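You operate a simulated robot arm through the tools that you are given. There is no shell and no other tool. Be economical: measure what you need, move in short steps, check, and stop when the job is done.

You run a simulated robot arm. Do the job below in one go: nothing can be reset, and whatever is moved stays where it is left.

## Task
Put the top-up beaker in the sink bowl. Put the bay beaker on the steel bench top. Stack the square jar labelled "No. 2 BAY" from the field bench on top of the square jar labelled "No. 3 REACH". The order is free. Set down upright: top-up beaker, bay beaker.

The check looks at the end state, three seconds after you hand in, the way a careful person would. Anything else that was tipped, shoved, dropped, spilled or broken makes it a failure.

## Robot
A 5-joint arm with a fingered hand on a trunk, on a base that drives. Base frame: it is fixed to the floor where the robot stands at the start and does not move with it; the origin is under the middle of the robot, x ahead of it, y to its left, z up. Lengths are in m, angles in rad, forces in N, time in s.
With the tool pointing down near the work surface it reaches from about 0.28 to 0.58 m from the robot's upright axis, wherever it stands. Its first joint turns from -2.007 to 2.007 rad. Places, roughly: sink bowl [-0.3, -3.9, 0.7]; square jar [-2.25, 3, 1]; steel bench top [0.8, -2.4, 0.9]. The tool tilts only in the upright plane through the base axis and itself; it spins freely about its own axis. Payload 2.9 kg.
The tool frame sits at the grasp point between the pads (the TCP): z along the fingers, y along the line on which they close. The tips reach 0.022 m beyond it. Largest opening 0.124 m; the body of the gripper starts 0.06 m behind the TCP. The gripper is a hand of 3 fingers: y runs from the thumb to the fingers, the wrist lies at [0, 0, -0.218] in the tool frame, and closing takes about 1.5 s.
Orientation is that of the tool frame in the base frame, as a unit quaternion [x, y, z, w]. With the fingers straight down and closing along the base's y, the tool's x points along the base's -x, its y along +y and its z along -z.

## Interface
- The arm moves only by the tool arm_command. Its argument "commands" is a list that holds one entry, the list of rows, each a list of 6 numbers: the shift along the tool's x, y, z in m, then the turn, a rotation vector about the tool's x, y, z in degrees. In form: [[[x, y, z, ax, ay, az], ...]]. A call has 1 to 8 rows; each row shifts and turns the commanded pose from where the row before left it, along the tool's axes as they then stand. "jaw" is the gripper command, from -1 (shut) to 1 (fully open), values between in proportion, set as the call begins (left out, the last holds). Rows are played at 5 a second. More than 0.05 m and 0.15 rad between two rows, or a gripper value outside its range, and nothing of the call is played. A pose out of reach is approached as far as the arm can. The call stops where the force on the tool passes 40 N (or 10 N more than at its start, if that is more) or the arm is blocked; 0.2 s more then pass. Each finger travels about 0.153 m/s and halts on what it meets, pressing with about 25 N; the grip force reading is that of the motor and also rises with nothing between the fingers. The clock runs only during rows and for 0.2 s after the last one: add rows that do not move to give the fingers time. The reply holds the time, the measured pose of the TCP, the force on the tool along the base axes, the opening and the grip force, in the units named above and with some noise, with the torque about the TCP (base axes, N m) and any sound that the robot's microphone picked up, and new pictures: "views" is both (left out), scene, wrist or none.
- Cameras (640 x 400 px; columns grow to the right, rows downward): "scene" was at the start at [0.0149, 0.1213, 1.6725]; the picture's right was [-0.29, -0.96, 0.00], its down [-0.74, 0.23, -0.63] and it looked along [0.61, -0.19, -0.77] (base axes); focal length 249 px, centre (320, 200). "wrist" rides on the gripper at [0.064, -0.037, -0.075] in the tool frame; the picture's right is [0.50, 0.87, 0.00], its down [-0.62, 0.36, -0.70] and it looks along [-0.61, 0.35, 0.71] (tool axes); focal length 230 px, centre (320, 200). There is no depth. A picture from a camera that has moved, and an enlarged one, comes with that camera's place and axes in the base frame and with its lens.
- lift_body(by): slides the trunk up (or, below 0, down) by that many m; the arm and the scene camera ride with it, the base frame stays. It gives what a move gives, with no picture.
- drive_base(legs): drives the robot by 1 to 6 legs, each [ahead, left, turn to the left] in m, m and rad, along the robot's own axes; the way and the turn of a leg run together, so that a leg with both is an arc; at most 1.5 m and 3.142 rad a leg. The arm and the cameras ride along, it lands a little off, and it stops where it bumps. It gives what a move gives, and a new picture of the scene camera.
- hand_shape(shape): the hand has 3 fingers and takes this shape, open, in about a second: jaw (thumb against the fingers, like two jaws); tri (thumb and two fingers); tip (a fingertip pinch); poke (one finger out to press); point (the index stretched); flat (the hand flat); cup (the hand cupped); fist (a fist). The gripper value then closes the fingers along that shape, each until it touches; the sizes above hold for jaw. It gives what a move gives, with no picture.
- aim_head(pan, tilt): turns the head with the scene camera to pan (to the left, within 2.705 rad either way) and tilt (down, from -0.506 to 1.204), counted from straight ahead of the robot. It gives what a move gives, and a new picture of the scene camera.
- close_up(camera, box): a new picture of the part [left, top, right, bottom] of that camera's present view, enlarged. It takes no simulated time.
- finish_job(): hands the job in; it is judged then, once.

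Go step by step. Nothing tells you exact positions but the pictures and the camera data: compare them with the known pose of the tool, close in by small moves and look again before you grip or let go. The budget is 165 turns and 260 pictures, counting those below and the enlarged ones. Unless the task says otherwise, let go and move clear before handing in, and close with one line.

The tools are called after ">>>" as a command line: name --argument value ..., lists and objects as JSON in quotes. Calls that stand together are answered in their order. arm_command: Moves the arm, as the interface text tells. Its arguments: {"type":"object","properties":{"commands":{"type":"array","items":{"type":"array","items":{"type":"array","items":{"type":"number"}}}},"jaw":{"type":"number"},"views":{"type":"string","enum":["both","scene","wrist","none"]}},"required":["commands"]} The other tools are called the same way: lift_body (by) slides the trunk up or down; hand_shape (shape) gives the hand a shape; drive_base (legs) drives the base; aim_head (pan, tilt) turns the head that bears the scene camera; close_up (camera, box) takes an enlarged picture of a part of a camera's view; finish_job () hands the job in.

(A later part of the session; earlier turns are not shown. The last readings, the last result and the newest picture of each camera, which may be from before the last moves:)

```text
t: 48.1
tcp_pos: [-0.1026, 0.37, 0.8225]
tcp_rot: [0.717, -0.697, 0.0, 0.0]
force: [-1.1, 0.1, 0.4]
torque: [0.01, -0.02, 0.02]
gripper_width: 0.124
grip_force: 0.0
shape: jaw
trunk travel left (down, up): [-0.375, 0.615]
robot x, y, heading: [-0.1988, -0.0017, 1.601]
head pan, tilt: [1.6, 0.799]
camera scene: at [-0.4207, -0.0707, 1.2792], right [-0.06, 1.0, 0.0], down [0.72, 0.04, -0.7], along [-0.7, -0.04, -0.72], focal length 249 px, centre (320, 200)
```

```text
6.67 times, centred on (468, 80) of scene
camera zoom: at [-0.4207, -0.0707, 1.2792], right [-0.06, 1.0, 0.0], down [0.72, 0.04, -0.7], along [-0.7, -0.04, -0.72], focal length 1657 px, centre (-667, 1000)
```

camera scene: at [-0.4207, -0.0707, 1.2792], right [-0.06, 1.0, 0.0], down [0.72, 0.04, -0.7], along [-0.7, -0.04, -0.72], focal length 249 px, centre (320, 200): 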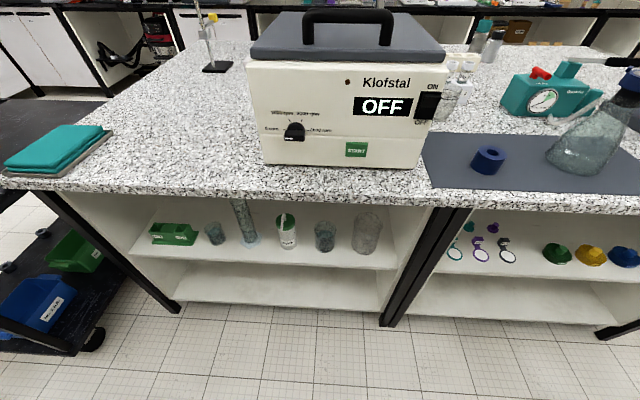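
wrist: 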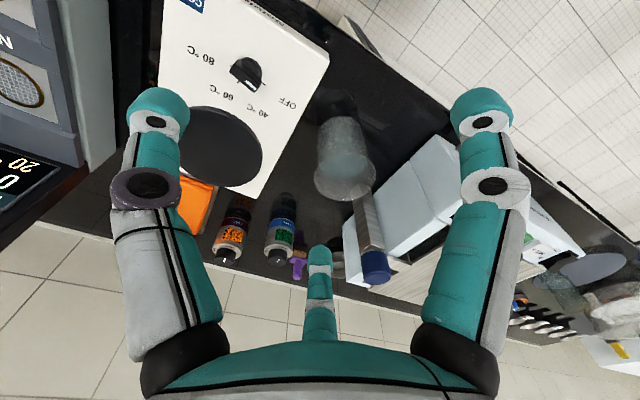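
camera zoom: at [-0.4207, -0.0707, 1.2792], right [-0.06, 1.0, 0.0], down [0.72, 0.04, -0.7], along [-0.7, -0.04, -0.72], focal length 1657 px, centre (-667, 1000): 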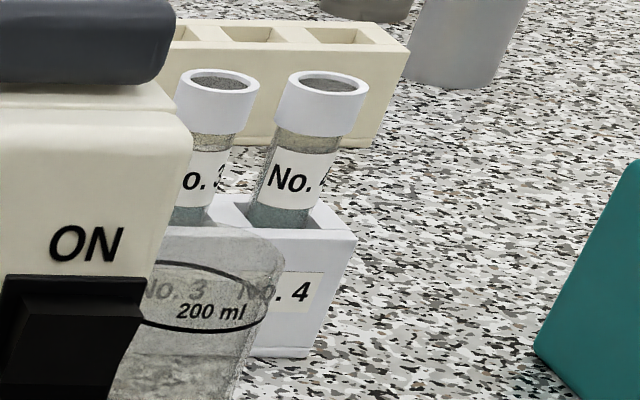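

The shelf beakers are marked "MUD", "SILT", and one plain 500 ml, a likely "bay beaker". I check the text on the beaker by the bath and the mat ones.

>>> aim_head --pan -1.6 --tilt 0.5

>>> close_up --camera "scene" --box '[252, 150, 348, 210]'

>>> drive_base --legs '[[0.8, 0.0, 0]]'

>>> aim_head --pan -1.4 --tilt 0.5

```text
t: 50.8
tcp_pos: [-0.1027, 0.3699, 0.8222]
tcp_rot: [0.718, -0.696, 0.0, 0.0]
force: [0.7, -0.5, -0.1]
torque: [0.0, 0.0, 0.02]
gripper_width: 0.124
grip_force: 0.1
shape: jaw
trunk travel left (down, up): [-0.375, 0.615]
robot x, y, heading: [-0.2035, 0.0016, 1.603]
head pan, tilt: [-1.6, 0.499]
camera scene: at [-0.2491, -0.0657, 1.3051], right [0.0, -1.0, 0.0], down [-0.48, 0.0, -0.88], along [0.88, 0.0, -0.48], focal length 249 px, centre (320, 200)
```

scene: 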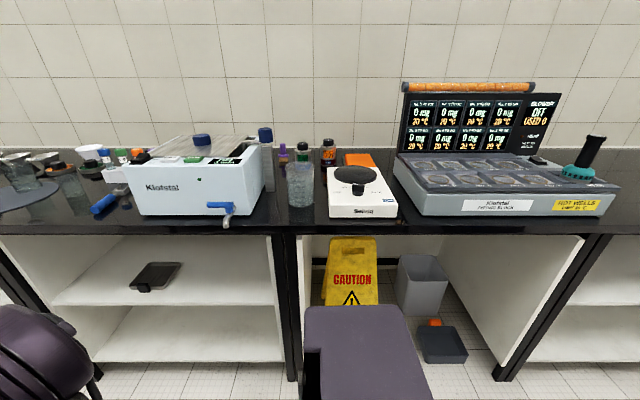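

```text
6.67 times, centred on (300, 180) of scene
camera zoom: at [-0.2491, -0.0657, 1.3051], right [0.0, -1.0, 0.0], down [-0.48, 0.0, -0.88], along [0.88, 0.0, -0.48], focal length 1657 px, centre (453, 333)
```

zoom: 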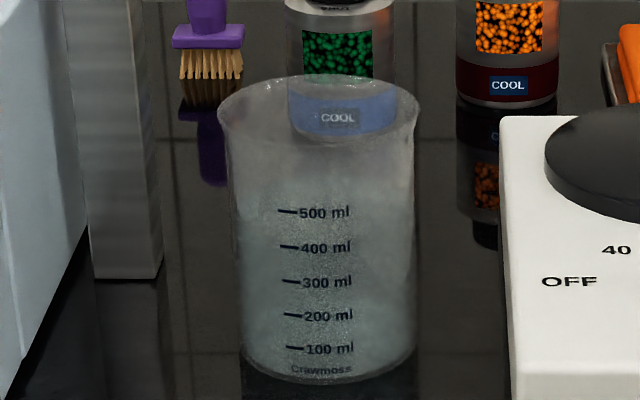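

```text
t: 55.2
tcp_pos: [-0.1405, 1.1847, 0.823]
tcp_rot: [0.724, -0.69, -0.001, 0.0]
force: [-0.2, -0.7, -1.0]
torque: [0.0, 0.04, 0.05]
gripper_width: 0.1239
grip_force: 0.0
shape: jaw
trunk travel left (down, up): [-0.375, 0.615]
robot x, y, heading: [-0.2339, 0.8104, 1.617]
head pan, tilt: [-1.6, 0.499]
camera scene: at [-0.2803, 0.7446, 1.3051], right [0.02, -1.0, 0.0], down [-0.48, -0.01, -0.88], along [0.88, 0.02, -0.48], focal length 249 px, centre (320, 200)
```

scene: 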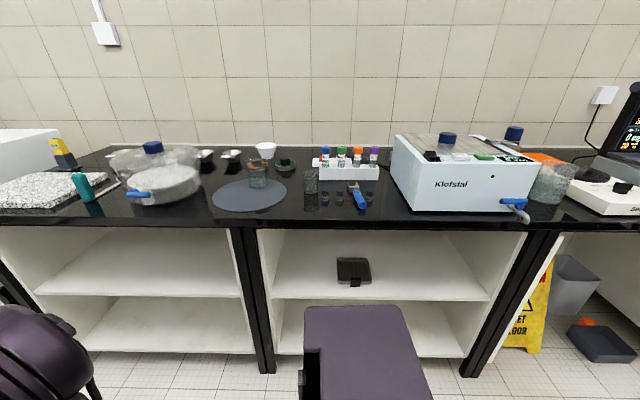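

```text
t: 55.9
tcp_pos: [-0.1401, 1.1844, 0.8225]
tcp_rot: [0.724, -0.69, 0.0, 0.0]
force: [-0.3, 0.4, 0.1]
torque: [-0.06, -0.03, 0.0]
gripper_width: 0.1238
grip_force: 0.0
shape: jaw
trunk travel left (down, up): [-0.375, 0.615]
robot x, y, heading: [-0.2323, 0.811, 1.622]
head pan, tilt: [-1.4, 0.499]
camera scene: at [-0.2825, 0.7624, 1.3051], right [0.22, -0.98, 0.0], down [-0.47, -0.1, -0.88], along [0.86, 0.19, -0.48], focal length 249 px, centre (320, 200)
```

scene: 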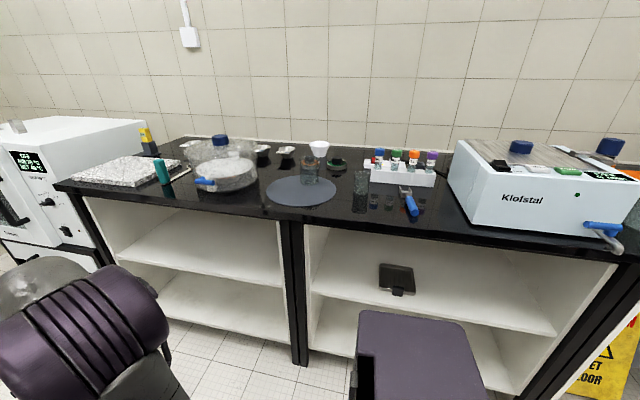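

>>> close_up --camera "scene" --box '[290, 140, 386, 220]'

>>> lift_body --by 0.4

>>> drive_base --legs '[[0.6, 0, 0]]'

>>> aim_head --pan 0.7 --tilt 0.4

>>> close_up --camera "scene" --box '[200, 80, 520, 280]'

```text
5.00 times, centred on (338, 180) of scene
camera zoom: at [-0.2825, 0.7624, 1.3051], right [0.22, -0.98, 0.0], down [-0.47, -0.1, -0.88], along [0.86, 0.19, -0.48], focal length 1243 px, centre (230, 300)
```

zoom: 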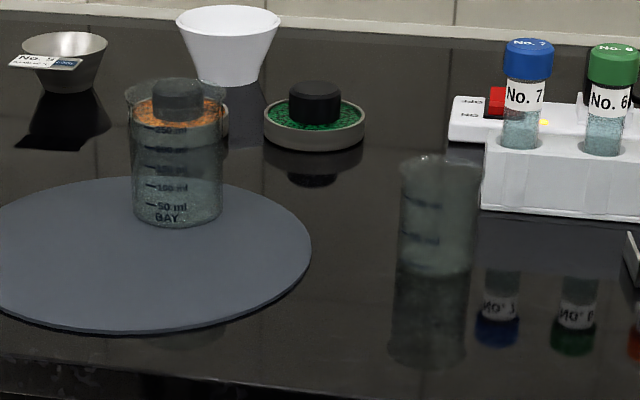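

```text
t: 59.7
tcp_pos: [-0.1414, 1.184, 1.2227]
tcp_rot: [0.724, -0.69, 0.0, 0.0]
force: [0.0, -0.4, -1.0]
torque: [0.01, 0.03, 0.01]
gripper_width: 0.1239
grip_force: 0.0
shape: jaw
trunk travel left (down, up): [-0.775, 0.215]
robot x, y, heading: [-0.2335, 0.8146, 1.621]
head pan, tilt: [-1.4, 0.499]
```

```text
t: 63.1
tcp_pos: [-0.1727, 1.781, 1.2236]
tcp_rot: [0.725, -0.689, -0.001, 0.0]
force: [-0.4, 1.5, 0.2]
torque: [-0.03, 0.01, 0.02]
gripper_width: 0.1239
grip_force: 0.2
shape: jaw
trunk travel left (down, up): [-0.775, 0.215]
robot x, y, heading: [-0.2621, 1.4066, 1.626]
head pan, tilt: [-1.4, 0.499]
camera scene: at [-0.313, 1.3587, 1.7051], right [0.22, -0.97, 0.0], down [-0.47, -0.11, -0.88], along [0.86, 0.2, -0.48], focal length 249 px, centre (320, 200)
```

scene: 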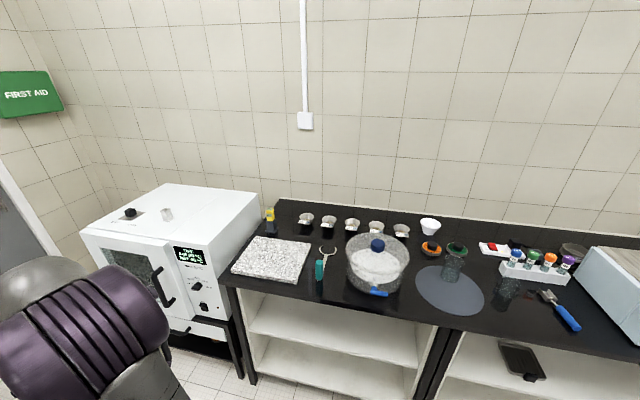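

```text
t: 65.1
tcp_pos: [-0.1731, 1.7796, 1.2241]
tcp_rot: [0.726, -0.688, 0.0, 0.001]
force: [-0.2, -0.4, -0.3]
torque: [0.02, 0.03, 0.02]
gripper_width: 0.124
grip_force: 0.0
shape: jaw
trunk travel left (down, up): [-0.775, 0.215]
robot x, y, heading: [-0.2609, 1.4074, 1.623]
head pan, tilt: [0.7, 0.4]
camera scene: at [-0.465, 1.4061, 1.7143], right [0.73, 0.68, 0.0], down [0.27, -0.28, -0.92], along [-0.63, 0.67, -0.39], focal length 249 px, centre (320, 200)
```

scene: 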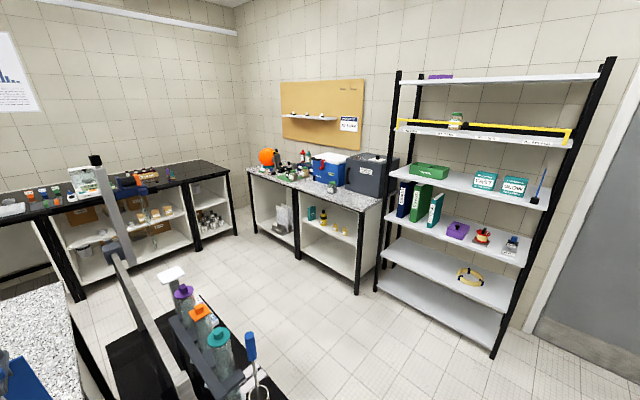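

```text
2.00 times, centred on (360, 180) of scene
camera zoom: at [-0.465, 1.4061, 1.7143], right [0.73, 0.68, 0.0], down [0.27, -0.28, -0.92], along [-0.63, 0.67, -0.39], focal length 497 px, centre (240, 240)
```

zoom: 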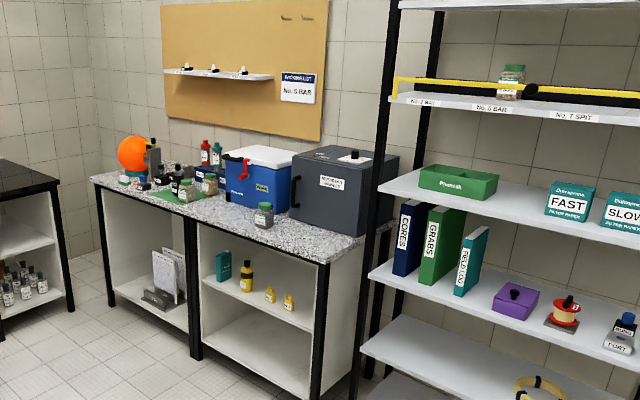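

The beaker on the round mat is marked "BAY": that's the bay beaker. Next I drive to the field bench for the jars.

>>> drive_base --legs '[[0.85, 0, 0], [0, 0, -0.05], [0, 1.5, 0], [0, 0.3, 0]]'

>>> aim_head --pan 0.0 --tilt 0.6

```text
t: 78.8
tcp_pos: [-2.0076, 2.6089, 1.2232]
tcp_rot: [-0.702, 0.712, 0.0, 0.0]
force: [-0.1, -0.8, -0.3]
torque: [-0.04, -0.02, 0.02]
gripper_width: 0.1239
grip_force: 0.1
shape: jaw
trunk travel left (down, up): [-0.775, 0.215]
robot x, y, heading: [-2.1205, 2.2421, 1.562]
head pan, tilt: [0.7, 0.4]
camera scene: at [-2.3237, 2.2546, 1.7142], right [0.77, 0.63, 0.0], down [0.25, -0.3, -0.92], along [-0.58, 0.71, -0.39], focal length 249 px, centre (320, 200)
```

scene: 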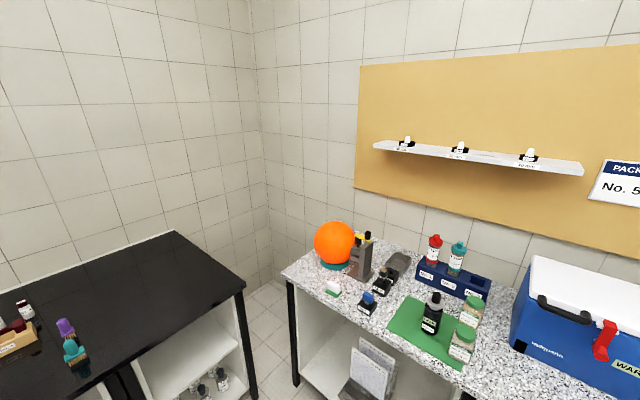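

```text
t: 79.8
tcp_pos: [-2.0071, 2.6091, 1.2218]
tcp_rot: [-0.702, 0.712, 0.001, 0.0]
force: [0.2, 0.2, 0.4]
torque: [0.0, -0.02, -0.03]
gripper_width: 0.1237
grip_force: 0.1
shape: jaw
trunk travel left (down, up): [-0.775, 0.215]
robot x, y, heading: [-2.124, 2.2453, 1.556]
head pan, tilt: [0.0, 0.6]
camera scene: at [-2.2639, 2.2713, 1.696], right [1.0, -0.01, 0.0], down [-0.01, -0.56, -0.83], along [0.01, 0.83, -0.56], focal length 249 px, centre (320, 200)
```

scene: 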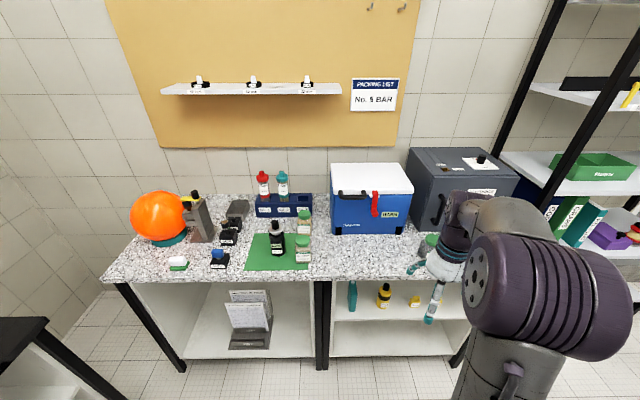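

>>> close_up --camera "scene" --box '[250, 190, 346, 280]'

>>> close_up --camera "scene" --box '[390, 200, 486, 280]'

>>> aim_head --pan -0.4 --tilt 0.1

>>> close_up --camera "scene" --box '[380, 120, 640, 280]'

```text
4.44 times, centred on (298, 235) of scene
camera zoom: at [-2.2639, 2.2713, 1.696], right [1.0, -0.01, 0.0], down [-0.01, -0.56, -0.83], along [0.01, 0.83, -0.56], focal length 1105 px, centre (418, 44)
```

zoom: 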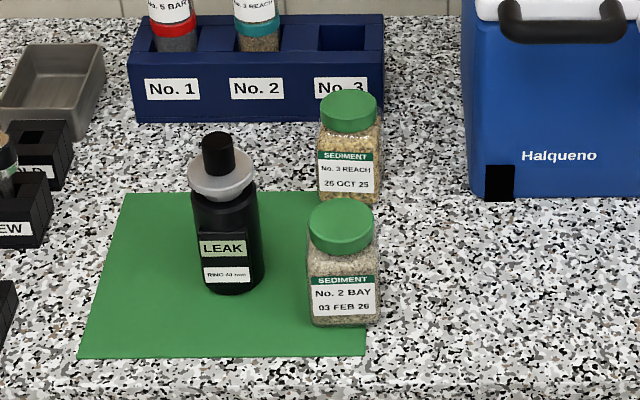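

```text
5.00 times, centred on (438, 240) of scene
camera zoom: at [-2.2639, 2.2713, 1.696], right [1.0, -0.01, 0.0], down [-0.01, -0.56, -0.83], along [0.01, 0.83, -0.56], focal length 1243 px, centre (-270, 0)
```

zoom: 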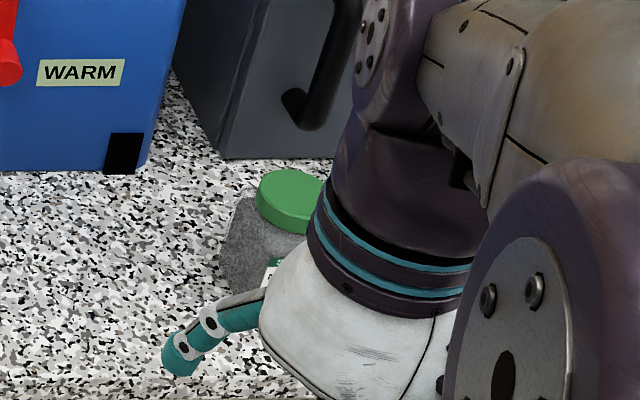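

```text
t: 80.8
tcp_pos: [-2.0084, 2.6096, 1.2234]
tcp_rot: [-0.703, 0.712, 0.0, 0.0]
force: [-0.3, 0.0, 0.6]
torque: [-0.02, 0.01, 0.01]
gripper_width: 0.1239
grip_force: 0.0
shape: jaw
trunk travel left (down, up): [-0.775, 0.215]
robot x, y, heading: [-2.1213, 2.2426, 1.558]
head pan, tilt: [-0.4, 0.099]
camera scene: at [-2.2279, 2.2673, 1.7421], right [0.92, -0.4, 0.0], down [-0.04, -0.09, -0.99], along [0.4, 0.91, -0.1], focal length 249 px, centre (320, 200)
```

scene: 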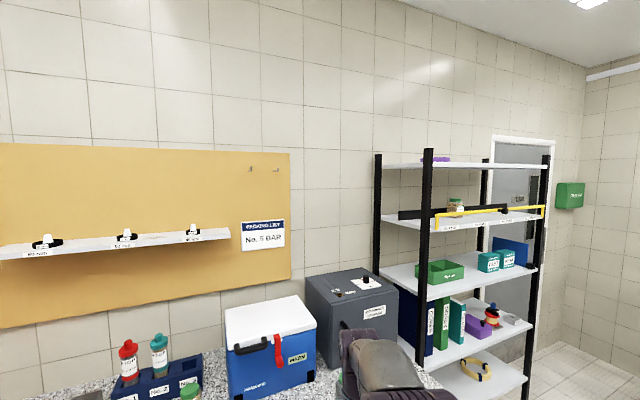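

```text
2.46 times, centred on (510, 200) of scene
camera zoom: at [-2.2279, 2.2673, 1.7421], right [0.92, -0.4, 0.0], down [-0.04, -0.09, -0.99], along [0.4, 0.91, -0.1], focal length 612 px, centre (-148, 200)
```

zoom: 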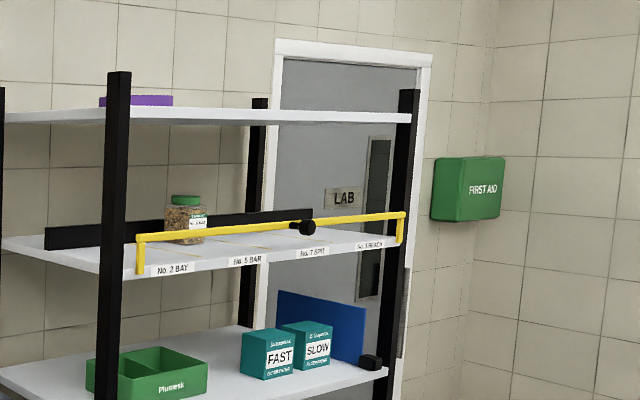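

Both jars stand on/near the green mat. I check the labels of the third jar and the jar on the rack for duplicates.

>>> close_up --camera "scene" --box '[430, 185, 494, 225]'

>>> arm_command --commands '[[[0, 0, 0, 0, 0, 0]]]'

```text
10.00 times, centred on (462, 205) of scene
camera zoom: at [-2.2279, 2.2673, 1.7421], right [0.92, -0.4, 0.0], down [-0.04, -0.09, -0.99], along [0.4, 0.91, -0.1], focal length 2486 px, centre (-1100, 150)
```

zoom: 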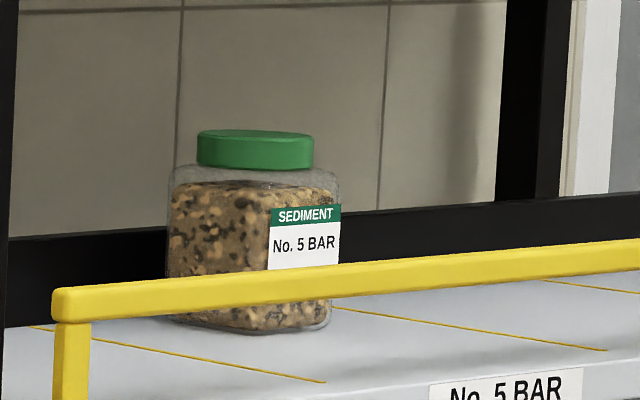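

```text
t: 81.2
tcp_pos: [-2.0057, 2.6091, 1.2236]
tcp_rot: [-0.702, 0.712, 0.0, 0.0]
force: [-0.5, 0.0, 0.9]
torque: [0.0, -0.04, -0.02]
gripper_width: 0.1239
grip_force: 0.1
shape: jaw
trunk travel left (down, up): [-0.775, 0.215]
robot x, y, heading: [-2.1193, 2.2442, 1.559]
head pan, tilt: [-0.4, 0.099]
camera scene: at [-2.2278, 2.2672, 1.7422], right [0.92, -0.4, 0.0], down [-0.04, -0.09, -1.0], along [0.4, 0.91, -0.1], focal length 249 px, centre (320, 200)
camera wrist: at [-1.9711, 2.544, 1.2981], right [-0.87, -0.49, 0.0], down [-0.35, 0.62, 0.7], along [-0.34, 0.61, -0.71], focal length 230 px, centre (320, 200)
```

scene: 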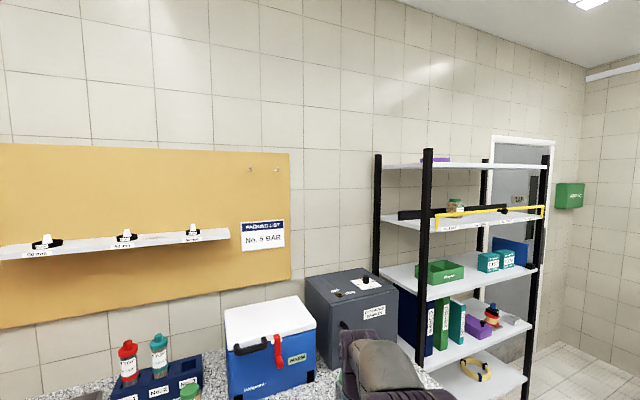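
wrist: 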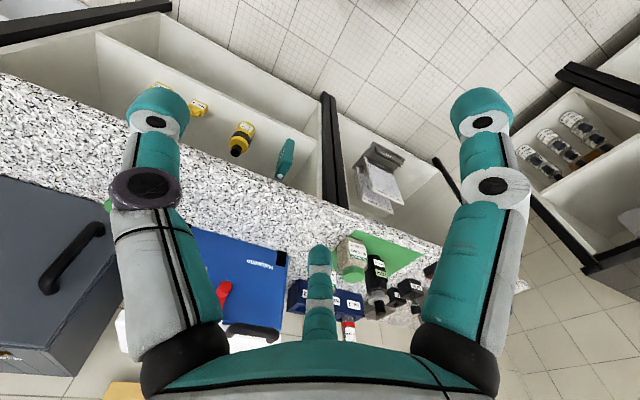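

I'll see how the hand closes (finger layout), in free air, before approaching.

>>> arm_command --commands '[[[0, 0, 0, 0, 0, 0], [0, 0, 0, 0, 0, 0], [0, 0, 0, 0, 0, 0], [0, 0, 0, 0, 0, 0], [0, 0, 0, 0, 0, 0]]]' --jaw 0.0 --views "wrist"

>>> aim_head --pan -0.3 --tilt 0.7

>>> close_up --camera "scene" --box '[240, 130, 400, 270]'

```text
t: 82.3
tcp_pos: [-2.0073, 2.6092, 1.2225]
tcp_rot: [-0.702, 0.712, 0.0, 0.0]
force: [-0.5, 0.1, 0.0]
torque: [-0.01, 0.0, -0.01]
gripper_width: 0.0623
grip_force: 0.1
shape: jaw
trunk travel left (down, up): [-0.775, 0.215]
robot x, y, heading: [-2.1208, 2.2411, 1.556]
head pan, tilt: [-0.4, 0.099]
camera wrist: at [-1.9711, 2.544, 1.2981], right [-0.87, -0.49, 0.0], down [-0.35, 0.62, 0.7], along [-0.34, 0.61, -0.71], focal length 230 px, centre (320, 200)
```

wrist: 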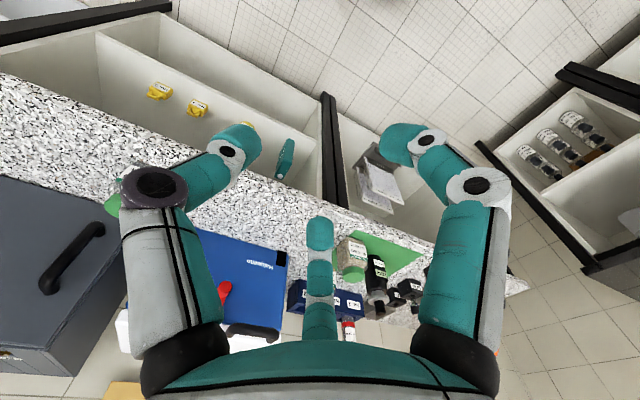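

```text
t: 83.3
tcp_pos: [-2.0067, 2.6088, 1.2216]
tcp_rot: [-0.702, 0.712, -0.001, -0.001]
force: [-0.4, 0.5, 0.6]
torque: [0.02, -0.01, 0.0]
gripper_width: 0.0626
grip_force: 0.1
shape: jaw
trunk travel left (down, up): [-0.775, 0.215]
robot x, y, heading: [-2.1188, 2.2466, 1.555]
head pan, tilt: [-0.3, 0.7]
camera scene: at [-2.2386, 2.2638, 1.6875], right [0.95, -0.31, 0.0], down [-0.2, -0.61, -0.77], along [0.24, 0.73, -0.64], focal length 249 px, centre (320, 200)
```

scene: 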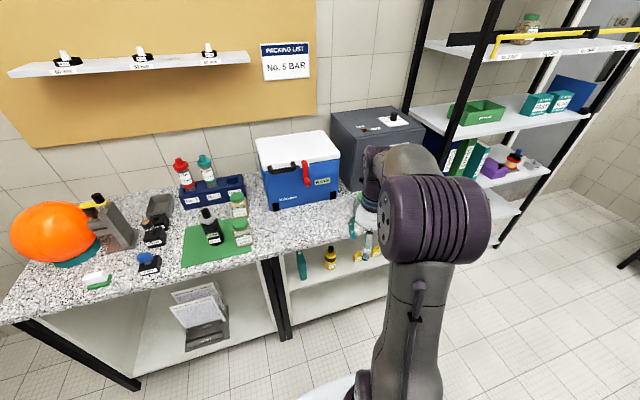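

```text
2.86 times, centred on (320, 200) of scene
camera zoom: at [-2.2386, 2.2638, 1.6875], right [0.95, -0.31, 0.0], down [-0.2, -0.61, -0.77], along [0.24, 0.73, -0.64], focal length 710 px, centre (320, 200)
```

zoom: 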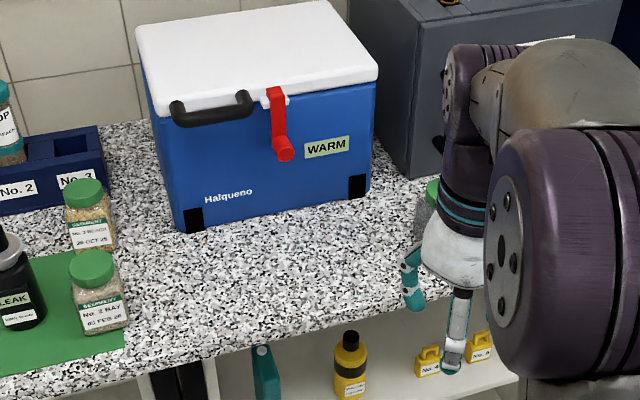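

I see both jars; BAY at about (-2.33, 3.01), REACH about 0.18 behind it. I raise the trunk slightly and drive up to put the arm in front of them.

>>> lift_body --by 0.1

>>> drive_base --legs '[[0, 0.32, 0.015], [0.26, 0, 0]]'

>>> aim_head --pan -0.1 --tilt 0.85

>>> close_up --camera "wrist" --box '[0, 0, 640, 400]'

```text
t: 84.7
tcp_pos: [-2.007, 2.6102, 1.3232]
tcp_rot: [-0.702, 0.712, 0.0, 0.0]
force: [-0.7, 0.0, 0.2]
torque: [-0.01, -0.01, 0.01]
gripper_width: 0.0628
grip_force: 0.1
shape: jaw
trunk travel left (down, up): [-0.875, 0.115]
robot x, y, heading: [-2.1223, 2.2409, 1.562]
head pan, tilt: [-0.3, 0.7]
```

```text
t: 88.3
tcp_pos: [-2.334, 2.8756, 1.3232]
tcp_rot: [0.709, -0.705, -0.001, -0.001]
force: [0.2, -0.7, 0.9]
torque: [-0.03, 0.01, -0.01]
gripper_width: 0.0622
grip_force: 0.1
shape: jaw
trunk travel left (down, up): [-0.875, 0.115]
robot x, y, heading: [-2.4419, 2.5081, 1.581]
head pan, tilt: [-0.3, 0.7]
camera scene: at [-2.5583, 2.5261, 1.7874], right [0.96, -0.29, 0.0], down [-0.19, -0.62, -0.77], along [0.22, 0.73, -0.64], focal length 249 px, centre (320, 200)
```

scene: 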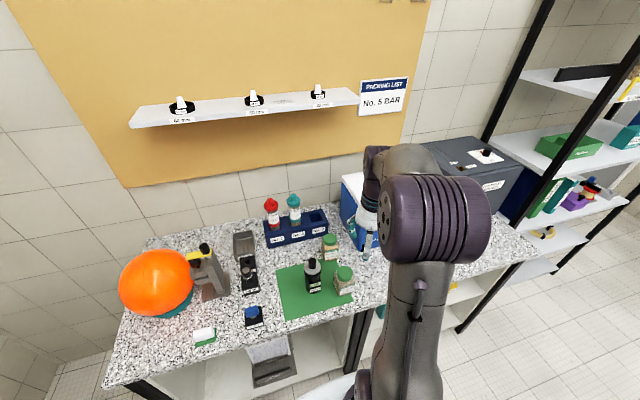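

```text
t: 89.0
tcp_pos: [-2.3337, 2.8776, 1.322]
tcp_rot: [0.709, -0.705, 0.0, 0.0]
force: [0.5, -0.7, -0.5]
torque: [0.02, 0.05, -0.02]
gripper_width: 0.0624
grip_force: 0.1
shape: jaw
trunk travel left (down, up): [-0.875, 0.115]
robot x, y, heading: [-2.4407, 2.5113, 1.575]
head pan, tilt: [-0.099, 0.85]
camera scene: at [-2.5757, 2.5245, 1.7752], right [1.0, -0.09, 0.0], down [-0.07, -0.75, -0.66], along [0.06, 0.66, -0.75], focal length 249 px, centre (320, 200)
```

scene: 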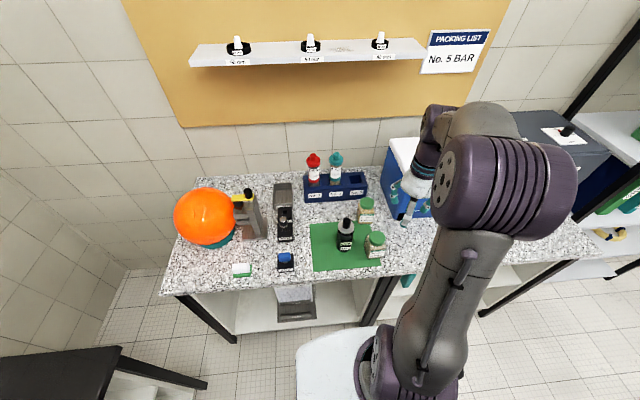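

```text
1.00 times, centred on (320, 200) of wrist (not enlarged: the box is as wide or as high as the picture)
camera zoom: at [-2.2965, 2.8132, 1.398], right [-0.86, -0.51, 0.0], down [-0.36, 0.62, 0.7], along [-0.35, 0.61, -0.71], focal length 230 px, centre (320, 200)
```

zoom: 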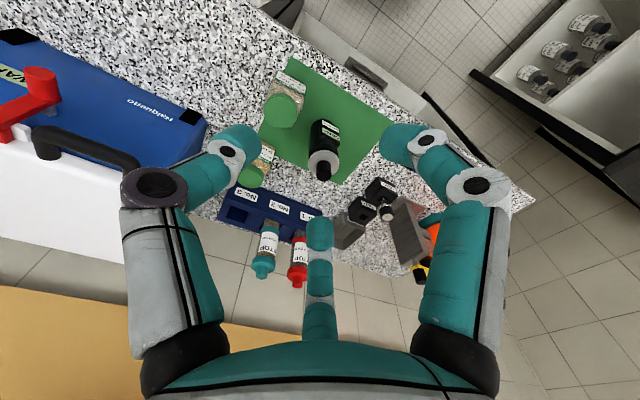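

BAY jar at (-2.327, 2.997), REACH at (-2.327, 3.167). I test whether the arm can reach vertically as far as REACH, high above the bench.

>>> arm_command --commands '[[[-0.048, 0, 0, 0, 0, 0], [-0.048, 0, 0, 0, 0, 0], [-0.048, 0, 0, 0, 0, 0], [-0.048, 0, 0, 0, 0, 0], [-0.048, 0, 0, 0, 0, 0], [-0.048, 0, 0, 0, 0, 0], [0, 0, 0, 0, 0, 0]]]' --jaw 1.0

```text
t: 90.6
tcp_pos: [-2.3493, 3.0501, 1.2993]
tcp_rot: [0.709, -0.705, 0.0, 0.0]
force: [0.0, -0.9, 0.8]
torque: [-0.01, 0.01, 0.0]
gripper_width: 0.1241
grip_force: 0.1
shape: jaw
out of reach, approached as far as the arm can: row 4, 5, 6
trunk travel left (down, up): [-0.875, 0.115]
robot x, y, heading: [-2.4404, 2.5079, 1.579]
head pan, tilt: [-0.099, 0.85]
camera scene: at [-2.5759, 2.5237, 1.7751], right [1.0, -0.09, 0.0], down [-0.07, -0.75, -0.66], along [0.06, 0.66, -0.75], focal length 249 px, centre (320, 200)
camera wrist: at [-2.3132, 2.9862, 1.3748], right [-0.86, -0.51, 0.0], down [-0.36, 0.62, 0.7], along [-0.35, 0.61, -0.71], focal length 230 px, centre (320, 200)
```

scene: 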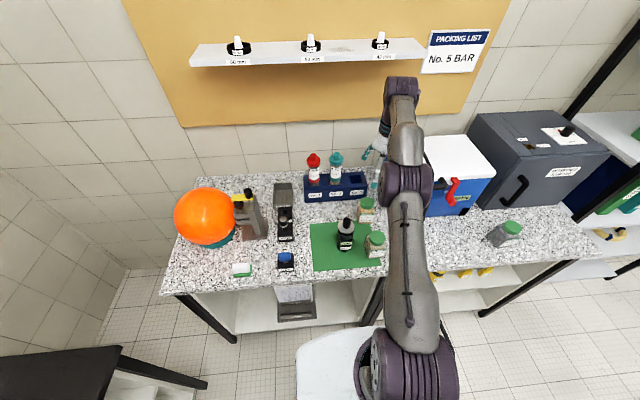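
wrist: 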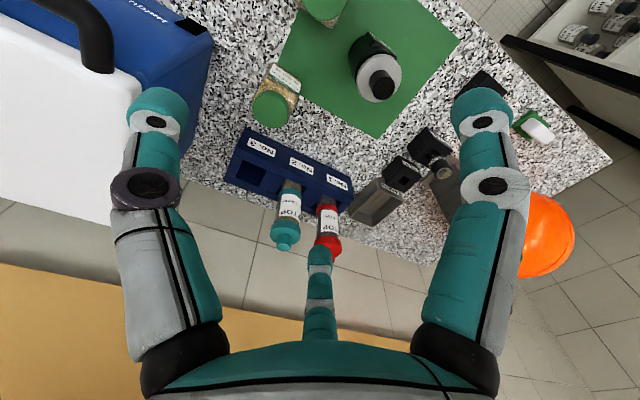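

The vertical reach is about 0.55 m from the robot's axis; REACH would be 0.66. I check how much closer the base can get to the bench.

>>> arm_command --commands '[[[0.045, 0, 0, 0, 0, 0], [0.045, 0, 0, 0, 0, 0], [0.045, 0, 0, 0, 0, 0], [0.045, 0, 0, 0, 0, 0], [0.045, 0, 0, 0, 0, 0], [0.045, 0, 0, 0, 0, 0]]]' --views "none"

>>> aim_head --pan 0.0 --tilt 1.2

>>> close_up --camera "scene" --box '[200, 150, 520, 400]'

```text
t: 92.0
tcp_pos: [-2.3465, 2.7759, 1.3011]
tcp_rot: [0.71, -0.704, -0.001, -0.001]
force: [0.6, -2.4, 0.0]
torque: [-0.04, -0.03, 0.01]
gripper_width: 0.1237
grip_force: 0.0
shape: jaw
trunk travel left (down, up): [-0.875, 0.115]
robot x, y, heading: [-2.4425, 2.5061, 1.578]
head pan, tilt: [-0.099, 0.85]
```

```text
t: 92.8
tcp_pos: [-2.3452, 2.7798, 1.3016]
tcp_rot: [0.71, -0.704, -0.001, 0.001]
force: [0.2, -1.0, -0.2]
torque: [-0.02, 0.03, 0.01]
gripper_width: 0.1239
grip_force: 0.1
shape: jaw
trunk travel left (down, up): [-0.875, 0.115]
robot x, y, heading: [-2.4401, 2.5084, 1.58]
head pan, tilt: [0.0, 1.201]
camera scene: at [-2.5833, 2.5023, 1.7515], right [1.0, 0.01, 0.0], down [0.01, -0.93, -0.36], along [0.0, 0.36, -0.93], focal length 249 px, centre (320, 200)
```

scene: 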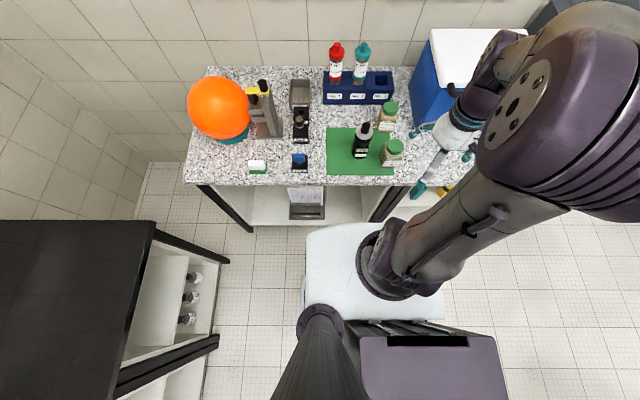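

```text
1.60 times, centred on (360, 275) of scene
camera zoom: at [-2.5833, 2.5023, 1.7515], right [1.0, 0.01, 0.0], down [0.01, -0.93, -0.36], along [0.0, 0.36, -0.93], focal length 398 px, centre (256, 80)
```

zoom: 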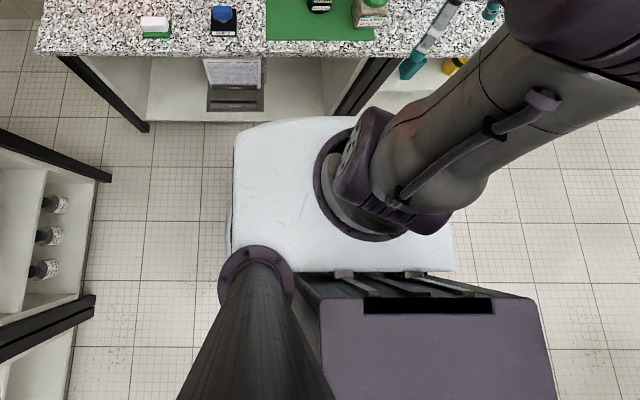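

I check how the base plate and arm mount sit by raising the trunk a bit and looking again.

>>> lift_body --by 0.11

>>> close_up --camera "scene" --box '[200, 150, 520, 400]'

```text
t: 94.3
tcp_pos: [-2.3455, 2.778, 1.4111]
tcp_rot: [0.709, -0.705, 0.0, 0.0]
force: [-0.9, -0.4, 0.4]
torque: [-0.03, 0.0, -0.01]
gripper_width: 0.1239
grip_force: 0.1
shape: jaw
trunk travel left (down, up): [-0.985, 0.005]
robot x, y, heading: [-2.4404, 2.5079, 1.577]
head pan, tilt: [0.0, 1.201]
```

```text
1.60 times, centred on (360, 275) of scene
camera zoom: at [-2.5835, 2.5017, 1.8614], right [1.0, 0.01, 0.0], down [0.01, -0.93, -0.36], along [0.0, 0.36, -0.93], focal length 398 px, centre (256, 80)
```

zoom: 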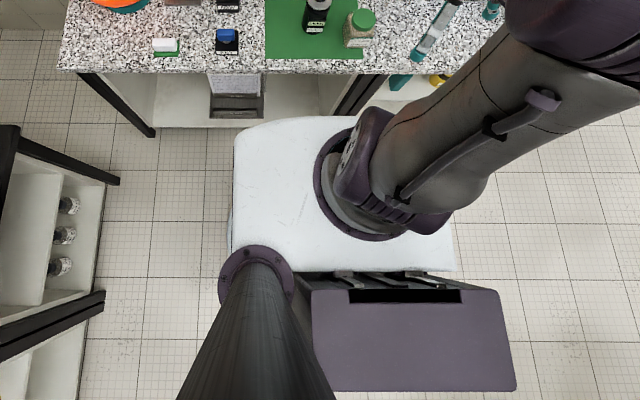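

The plate rides high with the trunk, so the base has the same gap as at the start. I shift right 0.11 and forward 0.045, then look.

>>> drive_base --legs '[[0.045, -0.11, 0]]'

>>> aim_head --pan -0.1 --tilt 0.85

>>> close_up --camera "scene" --box '[260, 140, 420, 280]'

```text
t: 95.5
tcp_pos: [-2.2383, 2.8236, 1.4113]
tcp_rot: [0.709, -0.705, 0.0, -0.002]
force: [0.7, -0.7, -0.1]
torque: [0.0, -0.02, -0.03]
gripper_width: 0.1235
grip_force: 0.1
shape: jaw
trunk travel left (down, up): [-0.985, 0.005]
robot x, y, heading: [-2.3355, 2.5536, 1.58]
head pan, tilt: [0.0, 1.201]
camera scene: at [-2.4769, 2.547, 1.8612], right [1.0, 0.01, 0.0], down [0.01, -0.93, -0.36], along [0.0, 0.36, -0.93], focal length 249 px, centre (320, 200)
```

scene: 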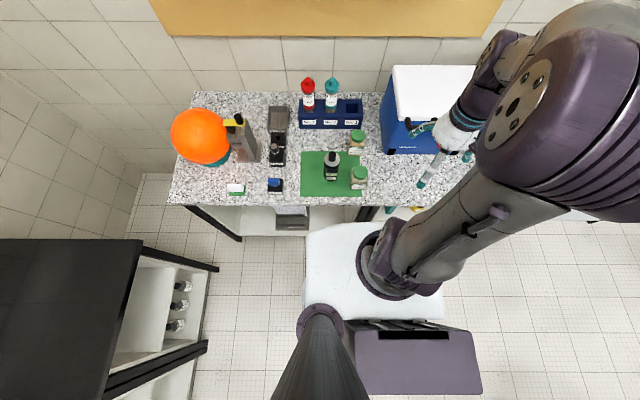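

```text
t: 96.3
tcp_pos: [-2.2361, 2.8251, 1.4116]
tcp_rot: [0.709, -0.705, 0.0, 0.0]
force: [-0.3, -1.3, -0.1]
torque: [-0.01, -0.02, 0.0]
gripper_width: 0.1238
grip_force: 0.0
shape: jaw
trunk travel left (down, up): [-0.985, 0.005]
robot x, y, heading: [-2.3338, 2.5562, 1.578]
head pan, tilt: [-0.099, 0.85]
camera scene: at [-2.4661, 2.5702, 1.8852], right [1.0, -0.09, 0.0], down [-0.07, -0.75, -0.66], along [0.06, 0.66, -0.75], focal length 249 px, centre (320, 200)
```

scene: 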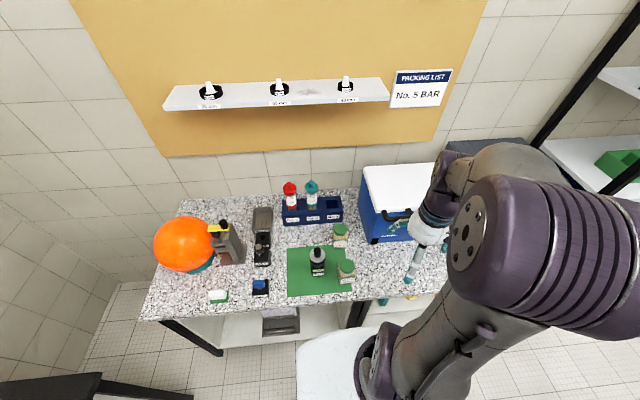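

```text
2.86 times, centred on (340, 210) of scene
camera zoom: at [-2.4661, 2.5702, 1.8852], right [1.0, -0.09, 0.0], down [-0.07, -0.75, -0.66], along [0.06, 0.66, -0.75], focal length 710 px, centre (263, 171)
```

zoom: 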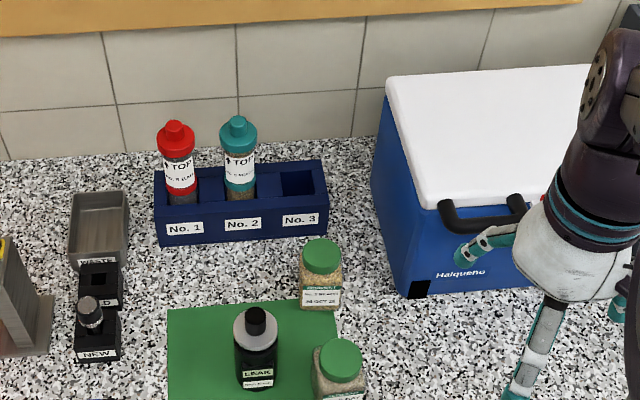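

Jars look at BAY (-2.323, 3.003) and REACH (-2.323, 3.173). I lower the trunk, move above the BAY jar and tilt the tool 20° outward so that the same pose will reach REACH.

>>> lift_body --by -0.2

>>> arm_command --commands '[[[-0.044, 0.0217, 0, 0, 0, 0], [-0.044, 0.0217, 0, 0, 0, 0], [-0.044, 0.0217, 0, 0, 0, 0], [-0.044, 0.0217, 0, 0, 0, 0], [0, 0, 0, 0, -8, 0], [0, 0, 0, 0, -8, 0], [0, 0, 0, 0, -4, 0], [0, 0, 0, 0, 0, 0]]]'

```text
t: 98.5
tcp_pos: [-2.2381, 2.8248, 1.2115]
tcp_rot: [0.709, -0.705, 0.0, 0.0]
force: [0.5, -0.4, 0.3]
torque: [0.01, 0.01, -0.01]
gripper_width: 0.1239
grip_force: 0.0
shape: jaw
trunk travel left (down, up): [-0.785, 0.205]
robot x, y, heading: [-2.3308, 2.5497, 1.575]
head pan, tilt: [-0.099, 0.85]
```

```text
t: 100.3
tcp_pos: [-2.3251, 2.9991, 1.211]
tcp_rot: [0.698, -0.694, -0.122, -0.125]
force: [0.7, -0.5, -0.2]
torque: [-0.01, 0.03, -0.02]
gripper_width: 0.124
grip_force: 0.1
shape: jaw
trunk travel left (down, up): [-0.785, 0.205]
robot x, y, heading: [-2.3303, 2.5553, 1.577]
head pan, tilt: [-0.099, 0.85]
camera scene: at [-2.467, 2.5695, 1.6851], right [1.0, -0.09, 0.0], down [-0.07, -0.75, -0.66], along [0.06, 0.66, -0.75], focal length 249 px, centre (320, 200)
camera wrist: at [-2.2887, 2.9137, 1.261], right [-0.86, -0.47, -0.18], down [-0.36, 0.34, 0.87], along [-0.35, 0.81, -0.46], focal length 230 px, centre (320, 200)
```

scene: 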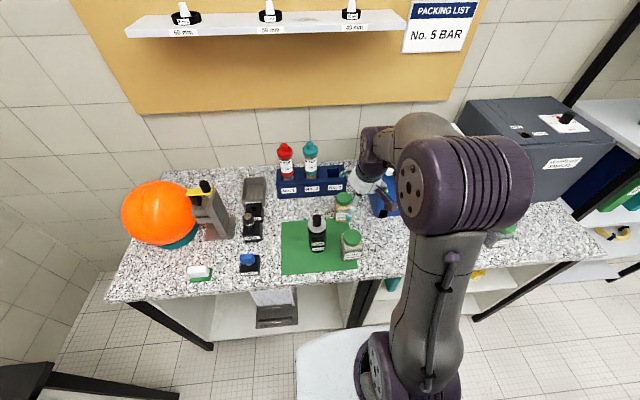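
wrist: 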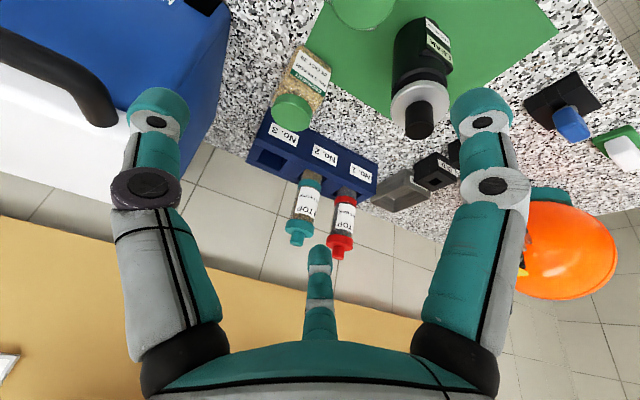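

The pose is right over the jar. I test that this tilted pose reaches over REACH before gripping.

>>> arm_command --commands '[[[-0.04, 0, 0.0145, 0, 0, 0], [-0.04, 0, 0.0145, 0, 0, 0], [-0.04, 0, 0.0145, 0, 0, 0], [-0.04, 0, 0.0145, 0, 0, 0], [0, 0, 0, 0, 0, 0], [0, 0, 0, 0, 0, 0]]]'

```text
t: 101.7
tcp_pos: [-2.3272, 3.1707, 1.2105]
tcp_rot: [0.698, -0.695, -0.121, -0.124]
force: [0.1, 0.4, 0.0]
torque: [0.01, 0.02, -0.03]
gripper_width: 0.1241
grip_force: 0.0
shape: jaw
trunk travel left (down, up): [-0.785, 0.205]
robot x, y, heading: [-2.3343, 2.5541, 1.577]
head pan, tilt: [-0.099, 0.85]
camera scene: at [-2.4672, 2.5706, 1.6851], right [1.0, -0.09, 0.0], down [-0.07, -0.75, -0.66], along [0.06, 0.66, -0.75], focal length 249 px, centre (320, 200)
camera wrist: at [-2.29, 3.0856, 1.2597], right [-0.86, -0.47, -0.17], down [-0.36, 0.34, 0.87], along [-0.35, 0.81, -0.46], focal length 230 px, centre (320, 200)
```

scene: 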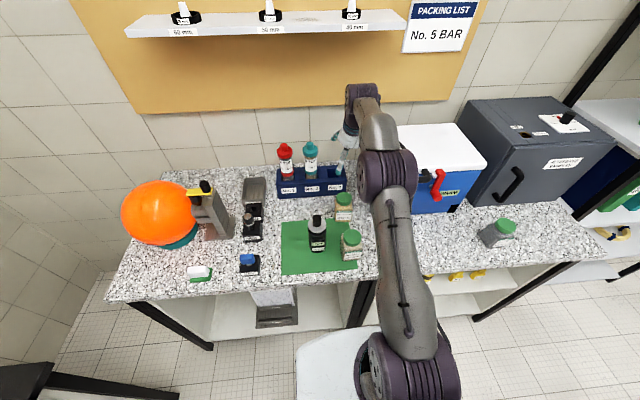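
wrist: 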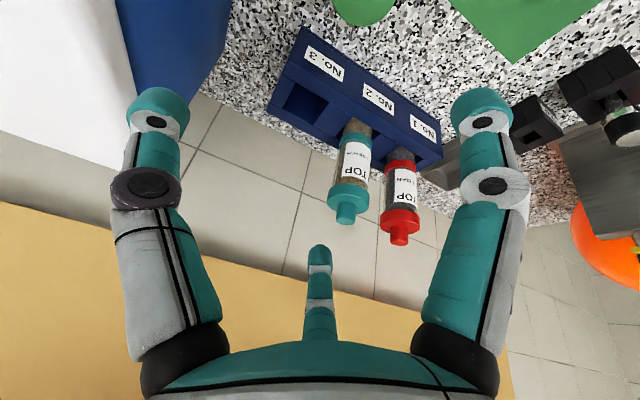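

It reaches. I check the third jar's label, then go back to BAY and descend.

>>> close_up --camera "scene" --box '[470, 205, 534, 255]'

>>> arm_command --commands '[[[0.04, 0, -0.0145, 0, 0, 0], [0.04, 0, -0.0145, 0, 0, 0], [0.04, 0, -0.0145, 0, 0, 0], [0.0395, 0, -0.0145, 0, 0, 0], [0.0137, 0.001, 0.0376, 0, 0, 0], [0.0137, 0.001, 0.0376, 0, 0, 0], [0.0137, 0, 0.0376, 0, 0, 0], [0, 0, 0, 0, 0, 0]]]'

>>> close_up --camera "scene" --box '[270, 150, 430, 290]'

```text
8.00 times, centred on (502, 230) of scene
camera zoom: at [-2.4672, 2.5706, 1.6851], right [1.0, -0.09, 0.0], down [-0.07, -0.75, -0.66], along [0.06, 0.66, -0.75], focal length 1989 px, centre (-1136, -40)
```

zoom: 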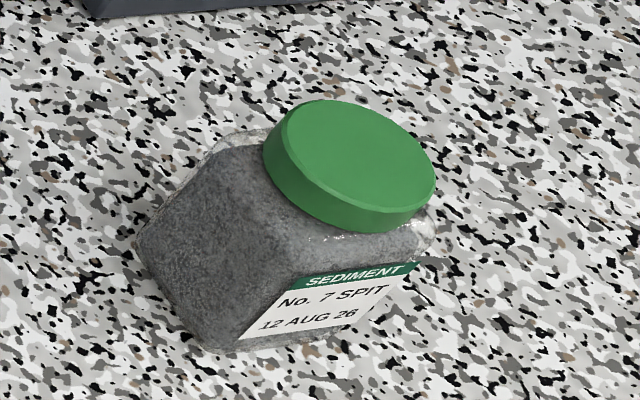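

```text
t: 103.5
tcp_pos: [-2.3272, 3.0006, 1.092]
tcp_rot: [0.698, -0.695, -0.12, -0.125]
force: [0.3, 0.0, 0.1]
torque: [-0.02, 0.0, 0.03]
gripper_width: 0.1236
grip_force: 0.1
shape: jaw
trunk travel left (down, up): [-0.785, 0.205]
robot x, y, heading: [-2.3337, 2.5536, 1.577]
head pan, tilt: [-0.099, 0.85]
camera scene: at [-2.4671, 2.5694, 1.6851], right [1.0, -0.09, 0.0], down [-0.07, -0.75, -0.66], along [0.06, 0.66, -0.75], focal length 249 px, centre (320, 200)
camera wrist: at [-2.2899, 2.9145, 1.1422], right [-0.86, -0.47, -0.18], down [-0.36, 0.34, 0.87], along [-0.35, 0.81, -0.46], focal length 230 px, centre (320, 200)
```

scene: 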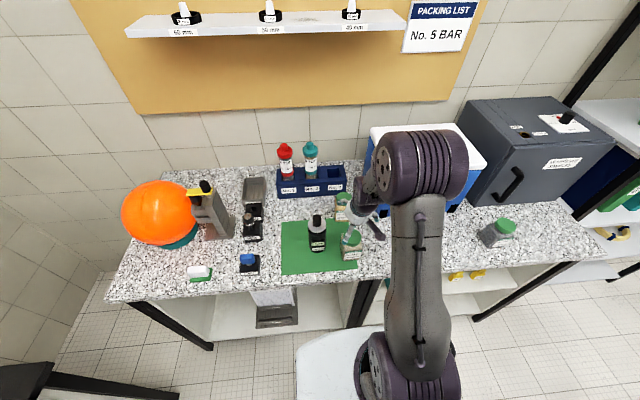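
wrist: 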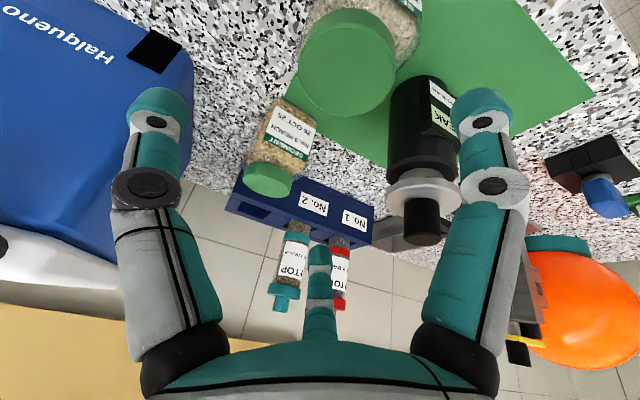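

```text
2.86 times, centred on (350, 220) of scene
camera zoom: at [-2.4671, 2.5694, 1.6851], right [1.0, -0.09, 0.0], down [-0.07, -0.75, -0.66], along [0.06, 0.66, -0.75], focal length 710 px, centre (234, 143)
```

zoom: 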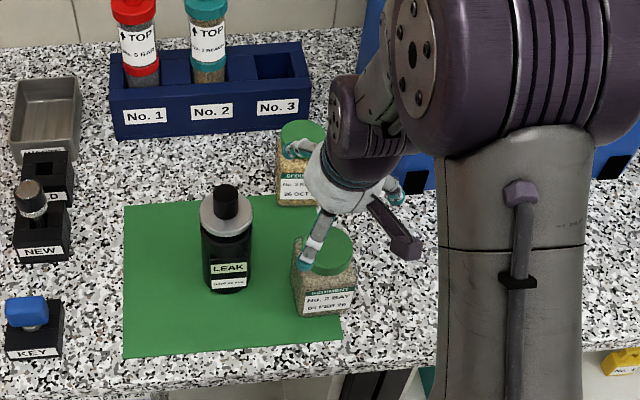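

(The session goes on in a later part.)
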